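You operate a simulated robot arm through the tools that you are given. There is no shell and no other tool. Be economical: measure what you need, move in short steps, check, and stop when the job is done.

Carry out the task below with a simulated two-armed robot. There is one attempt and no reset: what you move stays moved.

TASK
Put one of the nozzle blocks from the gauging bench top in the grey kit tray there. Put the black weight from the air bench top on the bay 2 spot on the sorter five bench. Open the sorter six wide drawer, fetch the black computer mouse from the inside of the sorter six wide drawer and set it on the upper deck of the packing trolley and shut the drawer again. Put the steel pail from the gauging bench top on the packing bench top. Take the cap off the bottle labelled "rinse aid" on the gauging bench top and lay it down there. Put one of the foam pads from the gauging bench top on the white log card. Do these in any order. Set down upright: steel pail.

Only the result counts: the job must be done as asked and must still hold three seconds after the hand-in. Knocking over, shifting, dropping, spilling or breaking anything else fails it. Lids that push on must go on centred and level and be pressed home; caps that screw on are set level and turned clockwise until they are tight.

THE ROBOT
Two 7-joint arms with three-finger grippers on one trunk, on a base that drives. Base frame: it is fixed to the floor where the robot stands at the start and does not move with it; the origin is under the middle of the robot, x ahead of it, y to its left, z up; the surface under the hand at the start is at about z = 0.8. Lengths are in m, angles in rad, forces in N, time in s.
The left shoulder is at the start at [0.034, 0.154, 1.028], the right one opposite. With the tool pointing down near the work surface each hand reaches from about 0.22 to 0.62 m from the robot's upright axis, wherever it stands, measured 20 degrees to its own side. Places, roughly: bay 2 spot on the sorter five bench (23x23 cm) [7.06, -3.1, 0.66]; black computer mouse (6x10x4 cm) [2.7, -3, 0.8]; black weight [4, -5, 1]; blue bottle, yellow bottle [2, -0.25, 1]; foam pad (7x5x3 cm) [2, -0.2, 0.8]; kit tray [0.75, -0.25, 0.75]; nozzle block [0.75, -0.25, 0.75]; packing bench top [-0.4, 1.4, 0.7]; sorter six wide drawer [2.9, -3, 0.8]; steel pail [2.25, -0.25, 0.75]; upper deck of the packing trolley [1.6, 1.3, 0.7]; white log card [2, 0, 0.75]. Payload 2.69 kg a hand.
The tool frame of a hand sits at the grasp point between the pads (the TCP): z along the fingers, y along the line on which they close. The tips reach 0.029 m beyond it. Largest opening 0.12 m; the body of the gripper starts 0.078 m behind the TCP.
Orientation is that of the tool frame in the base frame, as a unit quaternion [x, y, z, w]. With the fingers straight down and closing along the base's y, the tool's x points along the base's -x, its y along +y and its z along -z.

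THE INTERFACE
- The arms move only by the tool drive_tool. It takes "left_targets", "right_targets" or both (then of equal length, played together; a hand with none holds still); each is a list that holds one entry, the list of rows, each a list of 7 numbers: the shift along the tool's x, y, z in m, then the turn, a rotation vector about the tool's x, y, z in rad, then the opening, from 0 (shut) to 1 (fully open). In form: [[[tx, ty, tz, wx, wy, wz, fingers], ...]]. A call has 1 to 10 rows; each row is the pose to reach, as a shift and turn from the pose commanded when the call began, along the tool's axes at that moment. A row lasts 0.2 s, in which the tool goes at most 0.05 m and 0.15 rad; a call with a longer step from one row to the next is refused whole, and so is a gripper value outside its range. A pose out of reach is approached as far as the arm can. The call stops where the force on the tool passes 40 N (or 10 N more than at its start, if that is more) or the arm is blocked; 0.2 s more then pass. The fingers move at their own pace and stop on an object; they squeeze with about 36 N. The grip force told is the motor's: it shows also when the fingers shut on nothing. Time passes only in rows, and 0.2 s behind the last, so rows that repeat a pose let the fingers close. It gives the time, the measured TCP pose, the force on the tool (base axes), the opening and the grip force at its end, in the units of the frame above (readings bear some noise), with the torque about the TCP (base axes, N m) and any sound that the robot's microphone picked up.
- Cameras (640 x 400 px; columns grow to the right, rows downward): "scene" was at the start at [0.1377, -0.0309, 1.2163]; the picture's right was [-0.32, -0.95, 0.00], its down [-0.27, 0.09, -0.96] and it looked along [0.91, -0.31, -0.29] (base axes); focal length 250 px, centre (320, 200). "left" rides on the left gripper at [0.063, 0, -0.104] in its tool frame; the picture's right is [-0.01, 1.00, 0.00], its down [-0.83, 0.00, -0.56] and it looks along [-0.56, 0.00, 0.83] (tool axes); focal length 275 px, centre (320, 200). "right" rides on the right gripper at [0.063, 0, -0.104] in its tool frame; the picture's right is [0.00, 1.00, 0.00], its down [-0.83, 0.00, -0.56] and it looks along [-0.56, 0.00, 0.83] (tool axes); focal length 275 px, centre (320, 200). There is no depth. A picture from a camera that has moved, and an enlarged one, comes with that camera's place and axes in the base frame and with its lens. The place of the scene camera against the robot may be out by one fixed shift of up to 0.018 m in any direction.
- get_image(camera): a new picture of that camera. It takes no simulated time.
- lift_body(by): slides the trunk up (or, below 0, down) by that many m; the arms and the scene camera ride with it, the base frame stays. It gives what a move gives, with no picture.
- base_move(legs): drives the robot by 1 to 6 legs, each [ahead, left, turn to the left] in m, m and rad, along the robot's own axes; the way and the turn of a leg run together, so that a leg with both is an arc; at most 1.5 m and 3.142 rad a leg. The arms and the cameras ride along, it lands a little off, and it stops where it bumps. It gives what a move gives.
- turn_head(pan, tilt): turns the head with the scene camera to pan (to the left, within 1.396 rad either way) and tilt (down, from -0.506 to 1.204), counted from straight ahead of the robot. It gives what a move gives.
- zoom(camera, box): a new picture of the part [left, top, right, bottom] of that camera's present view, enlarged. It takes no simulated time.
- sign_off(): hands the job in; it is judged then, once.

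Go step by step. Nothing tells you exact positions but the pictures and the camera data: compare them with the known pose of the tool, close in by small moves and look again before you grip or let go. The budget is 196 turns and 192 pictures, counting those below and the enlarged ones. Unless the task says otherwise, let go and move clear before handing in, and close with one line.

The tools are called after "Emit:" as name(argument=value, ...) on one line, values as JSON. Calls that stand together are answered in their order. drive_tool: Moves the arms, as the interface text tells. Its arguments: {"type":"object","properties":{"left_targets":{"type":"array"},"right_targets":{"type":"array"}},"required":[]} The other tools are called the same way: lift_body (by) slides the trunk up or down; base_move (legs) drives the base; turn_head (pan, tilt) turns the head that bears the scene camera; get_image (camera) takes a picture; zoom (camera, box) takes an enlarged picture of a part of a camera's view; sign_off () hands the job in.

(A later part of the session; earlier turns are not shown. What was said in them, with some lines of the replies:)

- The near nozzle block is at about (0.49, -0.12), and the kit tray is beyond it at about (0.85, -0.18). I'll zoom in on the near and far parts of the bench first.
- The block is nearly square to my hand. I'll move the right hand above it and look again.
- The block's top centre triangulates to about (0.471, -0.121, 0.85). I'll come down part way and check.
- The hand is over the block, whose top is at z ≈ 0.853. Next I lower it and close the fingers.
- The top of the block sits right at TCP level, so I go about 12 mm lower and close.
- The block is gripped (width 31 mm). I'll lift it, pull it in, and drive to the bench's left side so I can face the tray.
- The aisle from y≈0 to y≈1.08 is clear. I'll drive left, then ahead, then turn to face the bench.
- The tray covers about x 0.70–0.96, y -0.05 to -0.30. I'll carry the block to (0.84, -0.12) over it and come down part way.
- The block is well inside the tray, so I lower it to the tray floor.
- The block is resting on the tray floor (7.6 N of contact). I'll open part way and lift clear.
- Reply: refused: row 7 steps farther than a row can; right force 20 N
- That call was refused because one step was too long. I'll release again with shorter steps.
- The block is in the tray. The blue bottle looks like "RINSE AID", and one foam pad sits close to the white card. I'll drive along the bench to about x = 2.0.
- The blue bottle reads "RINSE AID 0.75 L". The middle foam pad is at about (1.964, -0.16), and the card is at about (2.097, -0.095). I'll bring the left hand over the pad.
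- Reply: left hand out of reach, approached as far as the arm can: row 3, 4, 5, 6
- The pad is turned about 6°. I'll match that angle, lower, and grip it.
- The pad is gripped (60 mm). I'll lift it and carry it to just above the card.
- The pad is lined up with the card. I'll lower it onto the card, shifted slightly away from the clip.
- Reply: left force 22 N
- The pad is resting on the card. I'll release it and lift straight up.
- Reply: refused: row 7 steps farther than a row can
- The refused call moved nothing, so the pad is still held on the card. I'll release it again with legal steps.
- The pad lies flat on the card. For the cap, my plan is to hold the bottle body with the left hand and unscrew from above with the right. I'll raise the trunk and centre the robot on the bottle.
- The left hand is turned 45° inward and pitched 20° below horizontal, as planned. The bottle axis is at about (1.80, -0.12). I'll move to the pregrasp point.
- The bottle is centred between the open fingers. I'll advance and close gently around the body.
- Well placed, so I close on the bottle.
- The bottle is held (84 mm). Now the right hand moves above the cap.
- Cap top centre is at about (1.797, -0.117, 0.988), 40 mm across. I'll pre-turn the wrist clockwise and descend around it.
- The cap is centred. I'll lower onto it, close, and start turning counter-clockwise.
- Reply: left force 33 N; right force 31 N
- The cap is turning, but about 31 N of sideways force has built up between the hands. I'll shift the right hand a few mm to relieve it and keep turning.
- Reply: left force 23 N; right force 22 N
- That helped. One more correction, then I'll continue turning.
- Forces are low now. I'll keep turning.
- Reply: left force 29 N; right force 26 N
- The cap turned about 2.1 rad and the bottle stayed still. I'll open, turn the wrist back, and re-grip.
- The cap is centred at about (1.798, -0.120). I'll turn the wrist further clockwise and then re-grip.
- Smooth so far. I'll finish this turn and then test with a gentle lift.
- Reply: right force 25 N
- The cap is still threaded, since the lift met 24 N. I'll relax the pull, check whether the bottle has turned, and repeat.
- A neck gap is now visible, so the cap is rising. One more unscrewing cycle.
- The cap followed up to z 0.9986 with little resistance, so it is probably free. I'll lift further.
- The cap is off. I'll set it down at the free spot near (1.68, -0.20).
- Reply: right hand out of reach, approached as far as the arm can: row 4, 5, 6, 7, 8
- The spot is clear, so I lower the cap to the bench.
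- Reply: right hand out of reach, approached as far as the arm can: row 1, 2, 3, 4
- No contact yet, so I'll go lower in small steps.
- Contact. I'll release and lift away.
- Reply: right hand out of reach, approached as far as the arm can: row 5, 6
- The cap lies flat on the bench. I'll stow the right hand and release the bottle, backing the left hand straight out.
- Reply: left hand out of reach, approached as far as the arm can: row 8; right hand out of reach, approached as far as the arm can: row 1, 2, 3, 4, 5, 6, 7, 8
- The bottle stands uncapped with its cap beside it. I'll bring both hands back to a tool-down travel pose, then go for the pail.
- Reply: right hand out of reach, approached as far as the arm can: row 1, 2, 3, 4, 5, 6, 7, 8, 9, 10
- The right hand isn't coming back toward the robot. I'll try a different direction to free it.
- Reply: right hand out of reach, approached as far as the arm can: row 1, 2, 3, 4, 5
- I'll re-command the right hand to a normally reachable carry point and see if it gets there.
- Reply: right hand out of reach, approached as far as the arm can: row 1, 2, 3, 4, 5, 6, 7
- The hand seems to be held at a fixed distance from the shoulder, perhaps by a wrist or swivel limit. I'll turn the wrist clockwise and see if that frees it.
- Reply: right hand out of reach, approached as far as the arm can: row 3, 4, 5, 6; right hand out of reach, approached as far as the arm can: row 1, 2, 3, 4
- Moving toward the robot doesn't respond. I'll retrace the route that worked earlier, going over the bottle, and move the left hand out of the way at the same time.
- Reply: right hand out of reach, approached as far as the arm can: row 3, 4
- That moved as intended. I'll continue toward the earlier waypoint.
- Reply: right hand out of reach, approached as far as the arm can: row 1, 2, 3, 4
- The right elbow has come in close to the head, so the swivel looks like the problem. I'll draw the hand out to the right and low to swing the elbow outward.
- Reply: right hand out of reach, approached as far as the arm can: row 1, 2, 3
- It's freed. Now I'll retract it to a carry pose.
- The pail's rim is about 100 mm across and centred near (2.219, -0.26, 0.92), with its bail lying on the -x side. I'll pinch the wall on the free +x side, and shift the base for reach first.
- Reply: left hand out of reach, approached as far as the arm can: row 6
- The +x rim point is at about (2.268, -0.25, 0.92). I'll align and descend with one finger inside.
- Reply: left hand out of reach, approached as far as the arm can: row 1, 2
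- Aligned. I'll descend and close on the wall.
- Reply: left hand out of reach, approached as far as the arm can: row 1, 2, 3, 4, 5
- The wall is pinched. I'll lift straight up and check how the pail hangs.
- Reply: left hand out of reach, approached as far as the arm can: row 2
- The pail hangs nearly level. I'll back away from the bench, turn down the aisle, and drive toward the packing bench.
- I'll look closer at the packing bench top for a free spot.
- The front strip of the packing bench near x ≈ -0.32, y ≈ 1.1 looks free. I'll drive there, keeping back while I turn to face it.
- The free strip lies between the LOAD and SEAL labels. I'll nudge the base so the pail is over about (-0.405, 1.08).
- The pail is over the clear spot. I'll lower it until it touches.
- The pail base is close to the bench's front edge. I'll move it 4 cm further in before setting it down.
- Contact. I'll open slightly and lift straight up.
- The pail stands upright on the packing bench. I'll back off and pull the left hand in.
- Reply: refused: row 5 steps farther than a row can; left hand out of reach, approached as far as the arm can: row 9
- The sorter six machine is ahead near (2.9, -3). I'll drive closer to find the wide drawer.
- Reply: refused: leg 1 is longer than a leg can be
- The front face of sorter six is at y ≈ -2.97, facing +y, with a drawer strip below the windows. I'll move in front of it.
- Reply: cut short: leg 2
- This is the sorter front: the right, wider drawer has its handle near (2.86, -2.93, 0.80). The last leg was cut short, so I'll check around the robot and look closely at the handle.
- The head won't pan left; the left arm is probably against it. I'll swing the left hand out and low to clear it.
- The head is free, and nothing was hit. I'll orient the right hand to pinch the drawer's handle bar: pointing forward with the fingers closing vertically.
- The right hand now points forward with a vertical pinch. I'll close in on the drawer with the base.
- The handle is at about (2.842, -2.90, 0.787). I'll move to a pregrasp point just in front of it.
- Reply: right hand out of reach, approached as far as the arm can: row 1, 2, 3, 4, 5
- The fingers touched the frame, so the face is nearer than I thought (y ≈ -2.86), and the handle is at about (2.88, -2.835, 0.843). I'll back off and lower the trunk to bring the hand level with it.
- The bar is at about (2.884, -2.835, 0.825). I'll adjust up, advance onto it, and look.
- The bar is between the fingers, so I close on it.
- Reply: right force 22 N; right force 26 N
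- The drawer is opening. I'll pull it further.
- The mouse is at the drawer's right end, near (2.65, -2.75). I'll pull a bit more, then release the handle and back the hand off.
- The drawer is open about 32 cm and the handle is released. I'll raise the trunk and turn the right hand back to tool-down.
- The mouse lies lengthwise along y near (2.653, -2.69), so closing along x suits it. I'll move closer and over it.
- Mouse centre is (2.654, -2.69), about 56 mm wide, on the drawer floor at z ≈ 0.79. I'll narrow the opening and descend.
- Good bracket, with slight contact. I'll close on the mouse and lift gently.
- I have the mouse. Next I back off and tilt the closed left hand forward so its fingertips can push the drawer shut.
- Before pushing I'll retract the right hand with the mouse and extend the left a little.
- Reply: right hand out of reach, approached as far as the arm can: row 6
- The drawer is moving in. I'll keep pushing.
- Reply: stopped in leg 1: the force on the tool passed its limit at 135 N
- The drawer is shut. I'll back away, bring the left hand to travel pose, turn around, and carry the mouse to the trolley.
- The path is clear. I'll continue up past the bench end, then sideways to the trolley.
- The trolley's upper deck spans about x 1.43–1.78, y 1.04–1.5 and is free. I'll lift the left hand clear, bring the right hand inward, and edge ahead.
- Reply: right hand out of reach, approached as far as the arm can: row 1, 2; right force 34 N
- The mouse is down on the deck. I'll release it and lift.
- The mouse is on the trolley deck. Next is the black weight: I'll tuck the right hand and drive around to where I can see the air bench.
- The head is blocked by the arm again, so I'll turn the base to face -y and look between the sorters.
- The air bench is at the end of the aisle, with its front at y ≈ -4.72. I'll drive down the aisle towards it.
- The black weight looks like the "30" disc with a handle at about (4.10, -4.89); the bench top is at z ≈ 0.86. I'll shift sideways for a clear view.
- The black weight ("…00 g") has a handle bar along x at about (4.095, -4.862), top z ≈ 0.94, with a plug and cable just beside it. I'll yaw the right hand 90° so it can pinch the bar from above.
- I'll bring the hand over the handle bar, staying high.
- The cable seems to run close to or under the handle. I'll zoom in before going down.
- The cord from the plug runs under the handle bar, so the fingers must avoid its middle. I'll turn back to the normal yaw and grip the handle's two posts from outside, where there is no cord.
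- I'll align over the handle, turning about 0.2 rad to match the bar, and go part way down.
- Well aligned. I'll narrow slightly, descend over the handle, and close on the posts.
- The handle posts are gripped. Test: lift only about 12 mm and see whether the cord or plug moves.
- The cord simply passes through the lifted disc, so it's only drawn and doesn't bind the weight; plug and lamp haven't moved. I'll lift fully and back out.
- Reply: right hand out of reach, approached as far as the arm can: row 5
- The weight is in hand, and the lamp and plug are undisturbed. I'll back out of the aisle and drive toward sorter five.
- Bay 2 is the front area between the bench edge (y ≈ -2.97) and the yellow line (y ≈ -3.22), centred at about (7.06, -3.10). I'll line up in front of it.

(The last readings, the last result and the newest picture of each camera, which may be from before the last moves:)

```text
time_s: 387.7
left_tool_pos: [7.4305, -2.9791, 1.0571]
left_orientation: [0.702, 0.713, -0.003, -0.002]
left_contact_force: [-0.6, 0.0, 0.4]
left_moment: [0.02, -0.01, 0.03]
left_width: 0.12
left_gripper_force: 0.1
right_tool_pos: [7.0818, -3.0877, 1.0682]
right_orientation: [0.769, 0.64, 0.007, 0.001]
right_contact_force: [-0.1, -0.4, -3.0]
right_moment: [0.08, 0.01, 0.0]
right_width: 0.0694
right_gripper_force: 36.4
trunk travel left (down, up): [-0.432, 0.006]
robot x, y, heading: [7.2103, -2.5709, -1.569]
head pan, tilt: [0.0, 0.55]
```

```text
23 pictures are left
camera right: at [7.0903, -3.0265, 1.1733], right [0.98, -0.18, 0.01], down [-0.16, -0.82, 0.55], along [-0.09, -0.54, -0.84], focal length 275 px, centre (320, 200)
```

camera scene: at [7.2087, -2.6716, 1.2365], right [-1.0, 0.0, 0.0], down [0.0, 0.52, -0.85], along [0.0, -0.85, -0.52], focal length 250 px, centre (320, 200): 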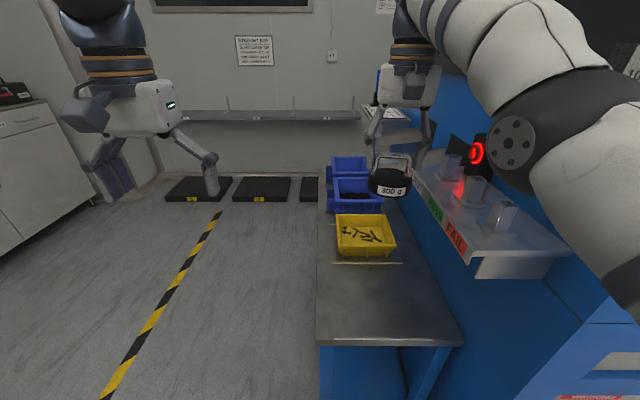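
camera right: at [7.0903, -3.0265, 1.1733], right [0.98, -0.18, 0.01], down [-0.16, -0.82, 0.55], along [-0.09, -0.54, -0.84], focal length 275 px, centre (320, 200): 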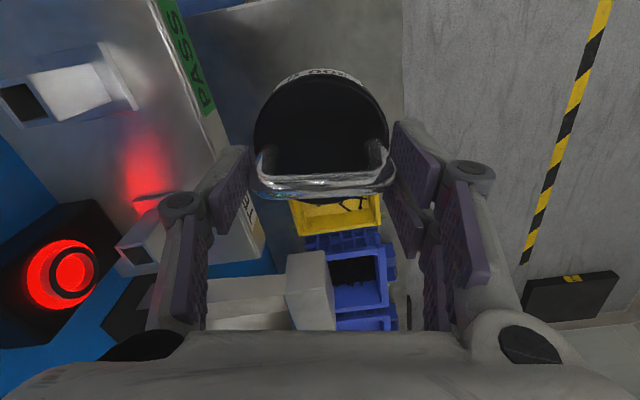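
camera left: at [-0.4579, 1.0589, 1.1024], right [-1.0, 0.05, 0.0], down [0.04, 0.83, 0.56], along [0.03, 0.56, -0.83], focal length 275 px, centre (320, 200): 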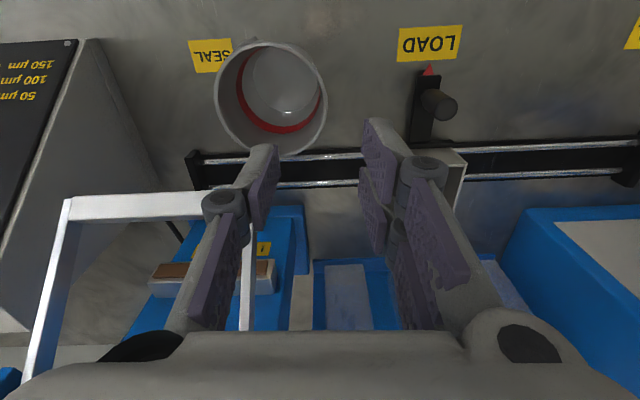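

I'll shift slightly away from the PASS/FAIL shelf, then lower mostly with the trunk so the elbow keeps its clearance.

Emit:
base_move(legs=[[0.01, 0.02, 0]])

Emit:
lift_body(by=-0.22)

Emit:
get_image(camera="scene")

Emit:
get_image(camera="right")

```text
time_s: 388.5
left_tool_pos: [7.4497, -2.9895, 1.0568]
left_orientation: [0.701, 0.713, -0.002, -0.003]
left_contact_force: [-1.0, 0.0, -0.5]
left_moment: [0.02, 0.05, -0.04]
left_width: 0.1201
left_gripper_force: 0.0
right_tool_pos: [7.1022, -3.0961, 1.0677]
right_orientation: [0.77, 0.638, 0.006, 0.001]
right_contact_force: [0.1, -0.4, -3.4]
right_moment: [0.02, 0.02, 0.01]
right_width: 0.0694
right_gripper_force: 36.8
trunk travel left (down, up): [-0.432, 0.006]
robot x, y, heading: [7.2295, -2.577, -1.566]
head pan, tilt: [0.0, 0.55]
```

```text
time_s: 390.0
left_tool_pos: [7.451, -3.0076, 0.7652]
left_orientation: [0.69, 0.702, 0.124, -0.129]
left_contact_force: [0.1, -0.3, 0.7]
left_moment: [0.01, -0.03, 0.0]
left_width: 0.1198
left_gripper_force: 0.0
right_tool_pos: [7.1035, -3.1137, 0.737]
right_orientation: [0.754, 0.628, 0.128, -0.14]
right_contact_force: [2.8, 5.0, 14.8]
right_moment: [0.12, -0.27, 0.06]
right_width: 0.0715
right_gripper_force: 36.3
trunk travel left (down, up): [-0.291, 0.147]
robot x, y, heading: [7.2313, -2.5818, -1.566]
head pan, tilt: [0.0, 0.55]
stopped: the force on the tool passed its limit at 68 N (the readings are from after the stop); the commanded pose is now the measured one
```

```text
22 pictures are left
camera scene: at [7.2287, -2.7659, 1.0776], right [-1.0, -0.01, 0.0], down [0.0, 0.52, -0.85], along [0.0, -0.85, -0.52], focal length 250 px, centre (320, 200)
```

scene: 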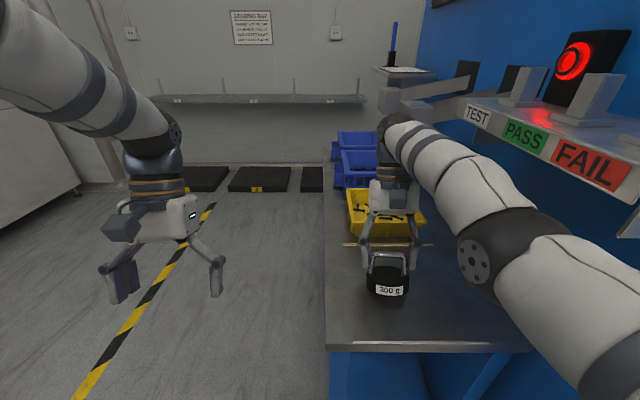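

```text
21 pictures are left
camera right: at [7.1112, -3.0948, 0.8577], right [0.98, -0.17, -0.05], down [-0.15, -0.97, 0.21], along [-0.08, -0.2, -0.98], focal length 275 px, centre (320, 200)
```

right: 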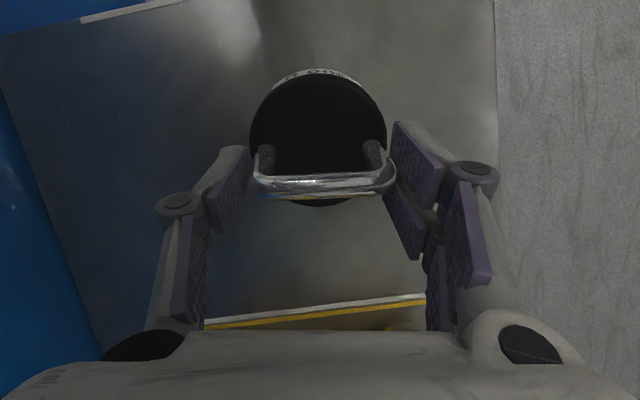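

Lowering the trunk that far made the upper body lean, so the weight touched down tilted. I'll raise the trunk again to restore the posture.

Emit:
lift_body(by=0.1)

Emit:
zoom(camera="scene", box=[280, 130, 520, 330])

```text
time_s: 391.3
left_tool_pos: [7.4494, -3.0093, 0.864]
left_orientation: [0.689, 0.702, 0.125, -0.13]
left_contact_force: [0.0, 0.5, -0.1]
left_moment: [0.04, 0.01, 0.0]
left_width: 0.1197
left_gripper_force: 0.2
right_tool_pos: [7.102, -3.116, 0.932]
right_orientation: [0.765, 0.637, 0.071, -0.071]
right_contact_force: [0.9, -0.9, -2.9]
right_moment: [-0.01, -0.02, -0.01]
right_width: 0.0695
right_gripper_force: 35.4
trunk travel left (down, up): [-0.391, 0.047]
robot x, y, heading: [7.2309, -2.5809, -1.566]
head pan, tilt: [0.0, 0.55]
```

```text
2.00 times, centred on (400, 230) of scene
camera zoom: at [7.2284, -2.7244, 1.1901], right [-1.0, -0.01, 0.0], down [0.0, 0.52, -0.85], along [0.0, -0.85, -0.52], focal length 499 px, centre (160, 140)
```

zoom: 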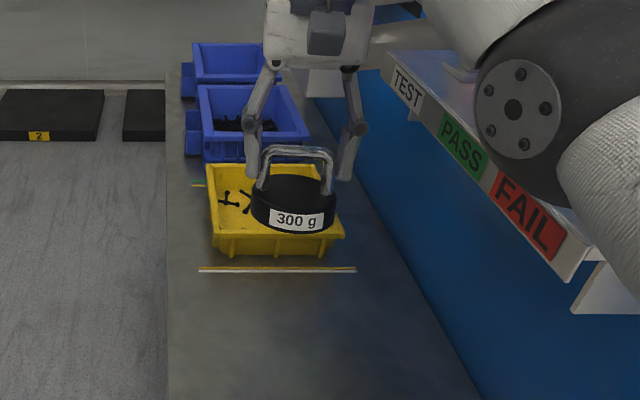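

Emit:
lift_body(by=0.041)

```text
time_s: 392.2
left_tool_pos: [7.4489, -3.009, 0.9059]
left_orientation: [0.689, 0.702, 0.125, -0.131]
left_contact_force: [-1.0, 0.2, -0.7]
left_moment: [0.02, 0.01, -0.01]
left_width: 0.12
left_gripper_force: 0.0
right_tool_pos: [7.1019, -3.096, 1.0609]
right_orientation: [0.767, 0.641, 0.016, -0.005]
right_contact_force: [-0.4, 0.2, -3.9]
right_moment: [0.04, 0.02, 0.04]
right_width: 0.0696
right_gripper_force: 35.6
trunk travel left (down, up): [-0.432, 0.006]
robot x, y, heading: [7.2296, -2.5784, -1.566]
head pan, tilt: [0.0, 0.55]
```

The right hand is level again. I'll lower with the arm only, checking midway.

Emit:
drive_tool(right_targets=[[[0, 0, 0.045, 0, 0, 0, 0.4], [0, 0, 0.09, 0, 0, 0, 0.4], [0, 0, 0.135, 0, 0, 0, 0.4], [0, 0, 0.18, 0, 0, 0, 0.4], [0, 0, 0.22, 0, 0, 0, 0.4]]])

Emit:
get_image(camera="scene")

```text
time_s: 393.4
left_tool_pos: [7.4481, -3.0091, 0.9067]
left_orientation: [0.69, 0.701, 0.125, -0.13]
left_contact_force: [0.2, -0.3, -0.3]
left_moment: [0.0, 0.02, -0.04]
left_width: 0.1197
left_gripper_force: 0.0
right_tool_pos: [7.1074, -3.095, 0.8392]
right_orientation: [0.767, 0.641, 0.015, -0.005]
right_contact_force: [-0.9, 0.1, -3.1]
right_moment: [0.01, -0.02, 0.0]
right_width: 0.0693
right_gripper_force: 36.4
trunk travel left (down, up): [-0.432, 0.006]
robot x, y, heading: [7.2309, -2.5781, -1.571]
head pan, tilt: [0.0, 0.55]
```

```text
19 pictures are left
camera scene: at [7.2281, -2.6814, 1.2365], right [-1.0, -0.01, 0.0], down [0.0, 0.52, -0.85], along [0.0, -0.85, -0.52], focal length 250 px, centre (320, 200)
```

scene: 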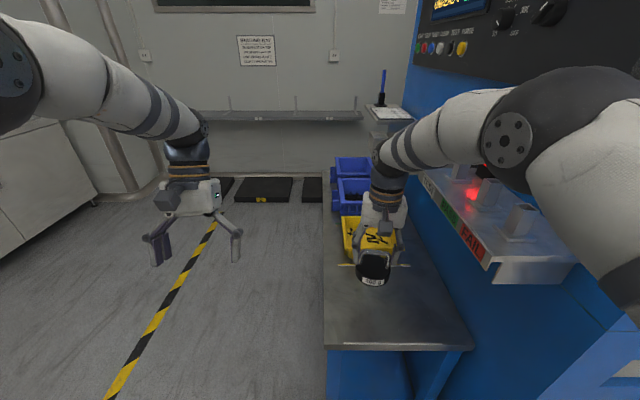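

Emit:
drive_tool(right_targets=[[[0, 0, 0.035, 0, 0, 0, 0.4], [0, 0, 0.07, 0, 0, 0, 0.4], [0, 0, 0.09, 0, 0, 0, 0.4]]])

Emit:
zoom(camera="scene", box=[300, 130, 540, 350])

```text
time_s: 394.2
left_tool_pos: [7.4488, -3.0082, 0.9069]
left_orientation: [0.689, 0.702, 0.125, -0.129]
left_contact_force: [0.3, -0.2, 0.3]
left_moment: [0.02, 0.03, -0.02]
left_width: 0.12
left_gripper_force: 0.0
right_tool_pos: [7.1104, -3.0889, 0.7508]
right_orientation: [0.767, 0.641, 0.014, -0.005]
right_contact_force: [0.6, -0.7, -3.3]
right_moment: [-0.02, 0.0, -0.01]
right_width: 0.0692
right_gripper_force: 36.0
trunk travel left (down, up): [-0.432, 0.006]
robot x, y, heading: [7.2308, -2.5846, -1.567]
head pan, tilt: [0.0, 0.55]
```

```text
1.82 times, centred on (420, 240) of scene
camera zoom: at [7.2281, -2.6811, 1.2366], right [-1.0, -0.01, 0.0], down [0.0, 0.52, -0.85], along [0.0, -0.85, -0.52], focal length 454 px, centre (138, 127)
```

zoom: 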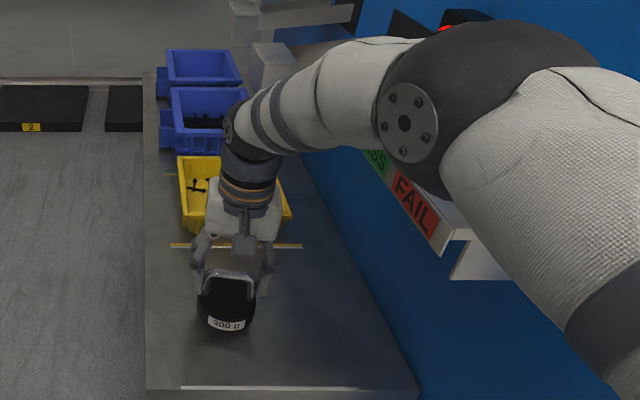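

Emit:
drive_tool(right_targets=[[[0, 0, 0.008, 0, 0, 0, 0.4], [0, 0, 0.016, 0, 0, 0, 0.4], [0, 0, 0.021, 0, 0, 0, 0.4]]])

```text
time_s: 395.0
left_tool_pos: [7.4492, -3.0078, 0.9076]
left_orientation: [0.689, 0.702, 0.124, -0.129]
left_contact_force: [-0.6, -0.3, -0.1]
left_moment: [-0.04, 0.02, 0.0]
left_width: 0.1199
left_gripper_force: 0.0
right_tool_pos: [7.1097, -3.0888, 0.7313]
right_orientation: [0.767, 0.641, 0.016, -0.005]
right_contact_force: [-0.4, -0.4, -1.7]
right_moment: [0.02, -0.01, 0.01]
right_width: 0.0695
right_gripper_force: 36.0
trunk travel left (down, up): [-0.432, 0.006]
robot x, y, heading: [7.2331, -2.5818, -1.56]
head pan, tilt: [0.0, 0.55]
```

Emit:
drive_tool(right_targets=[[[0, 0, 0.005, 0, 0, 0, 0.4], [0, 0, 0.01, 0, 0, 0, 0.4]]])

```text
time_s: 395.6
left_tool_pos: [7.4506, -3.0063, 0.9109]
left_orientation: [0.69, 0.702, 0.121, -0.126]
left_contact_force: [-0.2, -0.5, -0.1]
left_moment: [0.03, -0.01, -0.01]
left_width: 0.1198
left_gripper_force: 0.0
right_tool_pos: [7.1102, -3.0894, 0.7294]
right_orientation: [0.767, 0.642, 0.012, 0.0]
right_contact_force: [1.6, 11.3, 33.6]
right_moment: [-0.15, 0.66, -0.04]
right_width: 0.07
right_gripper_force: 36.0
trunk travel left (down, up): [-0.432, 0.006]
robot x, y, heading: [7.2263, -2.5795, -1.567]
head pan, tilt: [0.0, 0.55]
```

The weight is on the bench. I'll unload, open, check, and then lift away.

Emit:
drive_tool(right_targets=[[[0, 0, -0.004, 0, 0, 0, 0.4], [0, 0, -0.004, 0, 0, 0, 0.65], [0, 0, -0.004, 0, 0, 0, 0.72], [0, 0, -0.03, 0, 0, 0, 0.72], [0, 0, -0.07, 0, 0, 0, 0.72], [0, 0, -0.115, 0, 0, 0, 0.72], [0, 0, -0.16, 0, 0, 0, 0.72], [0, 0, -0.205, 0, 0, 0, 0.8], [0, 0, -0.25, 0, 0, 0, 1]]])

Emit:
get_image(camera="right")

Emit:
get_image(camera="scene")

```text
time_s: 397.6
left_tool_pos: [7.4501, -3.0074, 0.907]
left_orientation: [0.689, 0.702, 0.123, -0.129]
left_contact_force: [-0.2, -0.9, 0.2]
left_moment: [-0.02, -0.03, -0.02]
left_width: 0.1199
left_gripper_force: 0.1
right_tool_pos: [7.1016, -3.0955, 0.971]
right_orientation: [0.768, 0.64, 0.015, -0.004]
right_contact_force: [0.0, 0.1, -0.5]
right_moment: [0.02, -0.01, -0.01]
right_width: 0.1201
right_gripper_force: 0.1
trunk travel left (down, up): [-0.432, 0.006]
robot x, y, heading: [7.2296, -2.5815, -1.566]
head pan, tilt: [0.0, 0.55]
```

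```text
17 pictures are left
camera right: at [7.1093, -3.0358, 1.0776], right [0.98, -0.17, 0.01], down [-0.15, -0.83, 0.53], along [-0.08, -0.53, -0.85], focal length 275 px, centre (320, 200)
```

right: 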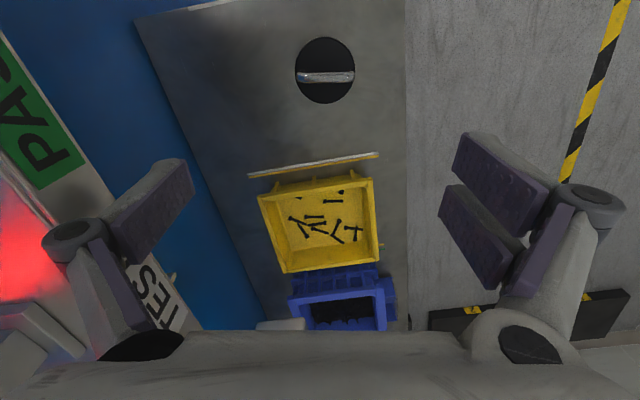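

```text
16 pictures are left
camera scene: at [7.2283, -2.6804, 1.2367], right [-1.0, -0.01, 0.0], down [0.0, 0.52, -0.85], along [0.0, -0.85, -0.52], focal length 250 px, centre (320, 200)
```

scene: 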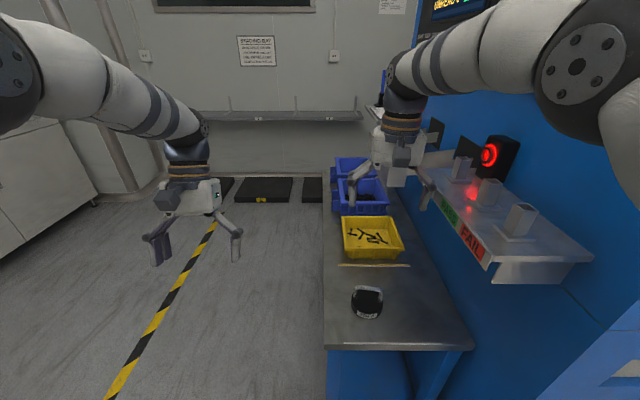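

The weight stands upright inside bay 2, between the edge and the line, and all six jobs are done. I'll back clear and then hand in.

Emit:
base_move(legs=[[-0.35, 0, 0]])

Emit:
get_image(camera="scene")

```text
time_s: 399.9
left_tool_pos: [7.4465, -2.6508, 0.9069]
left_orientation: [0.692, 0.699, 0.125, -0.128]
left_contact_force: [-1.3, 0.5, 0.7]
left_moment: [-0.02, -0.02, -0.04]
left_width: 0.1202
left_gripper_force: 0.2
right_tool_pos: [7.097, -2.7354, 0.9696]
right_orientation: [0.77, 0.638, 0.015, -0.004]
right_contact_force: [-0.5, -0.1, 0.2]
right_moment: [0.0, 0.0, -0.01]
right_width: 0.1201
right_gripper_force: 0.0
trunk travel left (down, up): [-0.432, 0.006]
robot x, y, heading: [7.2293, -2.2203, -1.568]
head pan, tilt: [0.0, 0.55]
```

```text
15 pictures are left
camera scene: at [7.2269, -2.3216, 1.2367], right [-1.0, 0.0, 0.0], down [0.0, 0.52, -0.85], along [0.0, -0.85, -0.52], focal length 250 px, centre (320, 200)
```

scene: 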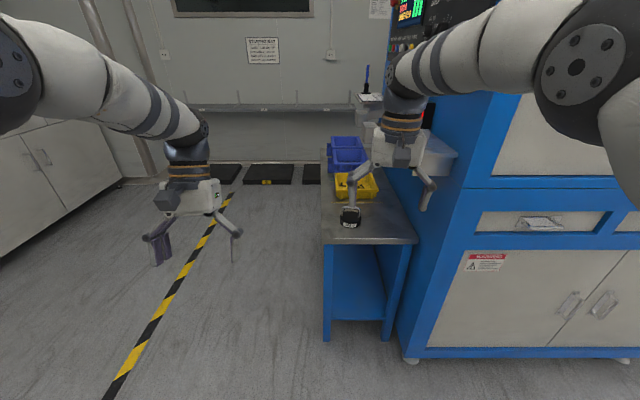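

The weight stays put and both hands are clear of everything. I'm handing in.

Emit:
sign_off()

```text
The job is handed in.
```

All six jobs are done and handed in: block in the tray, weight in bay 2, mouse on the trolley with the drawer shut, pail upright on the packing bench, rinse-aid cap off and laid down, foam pad on the log card.
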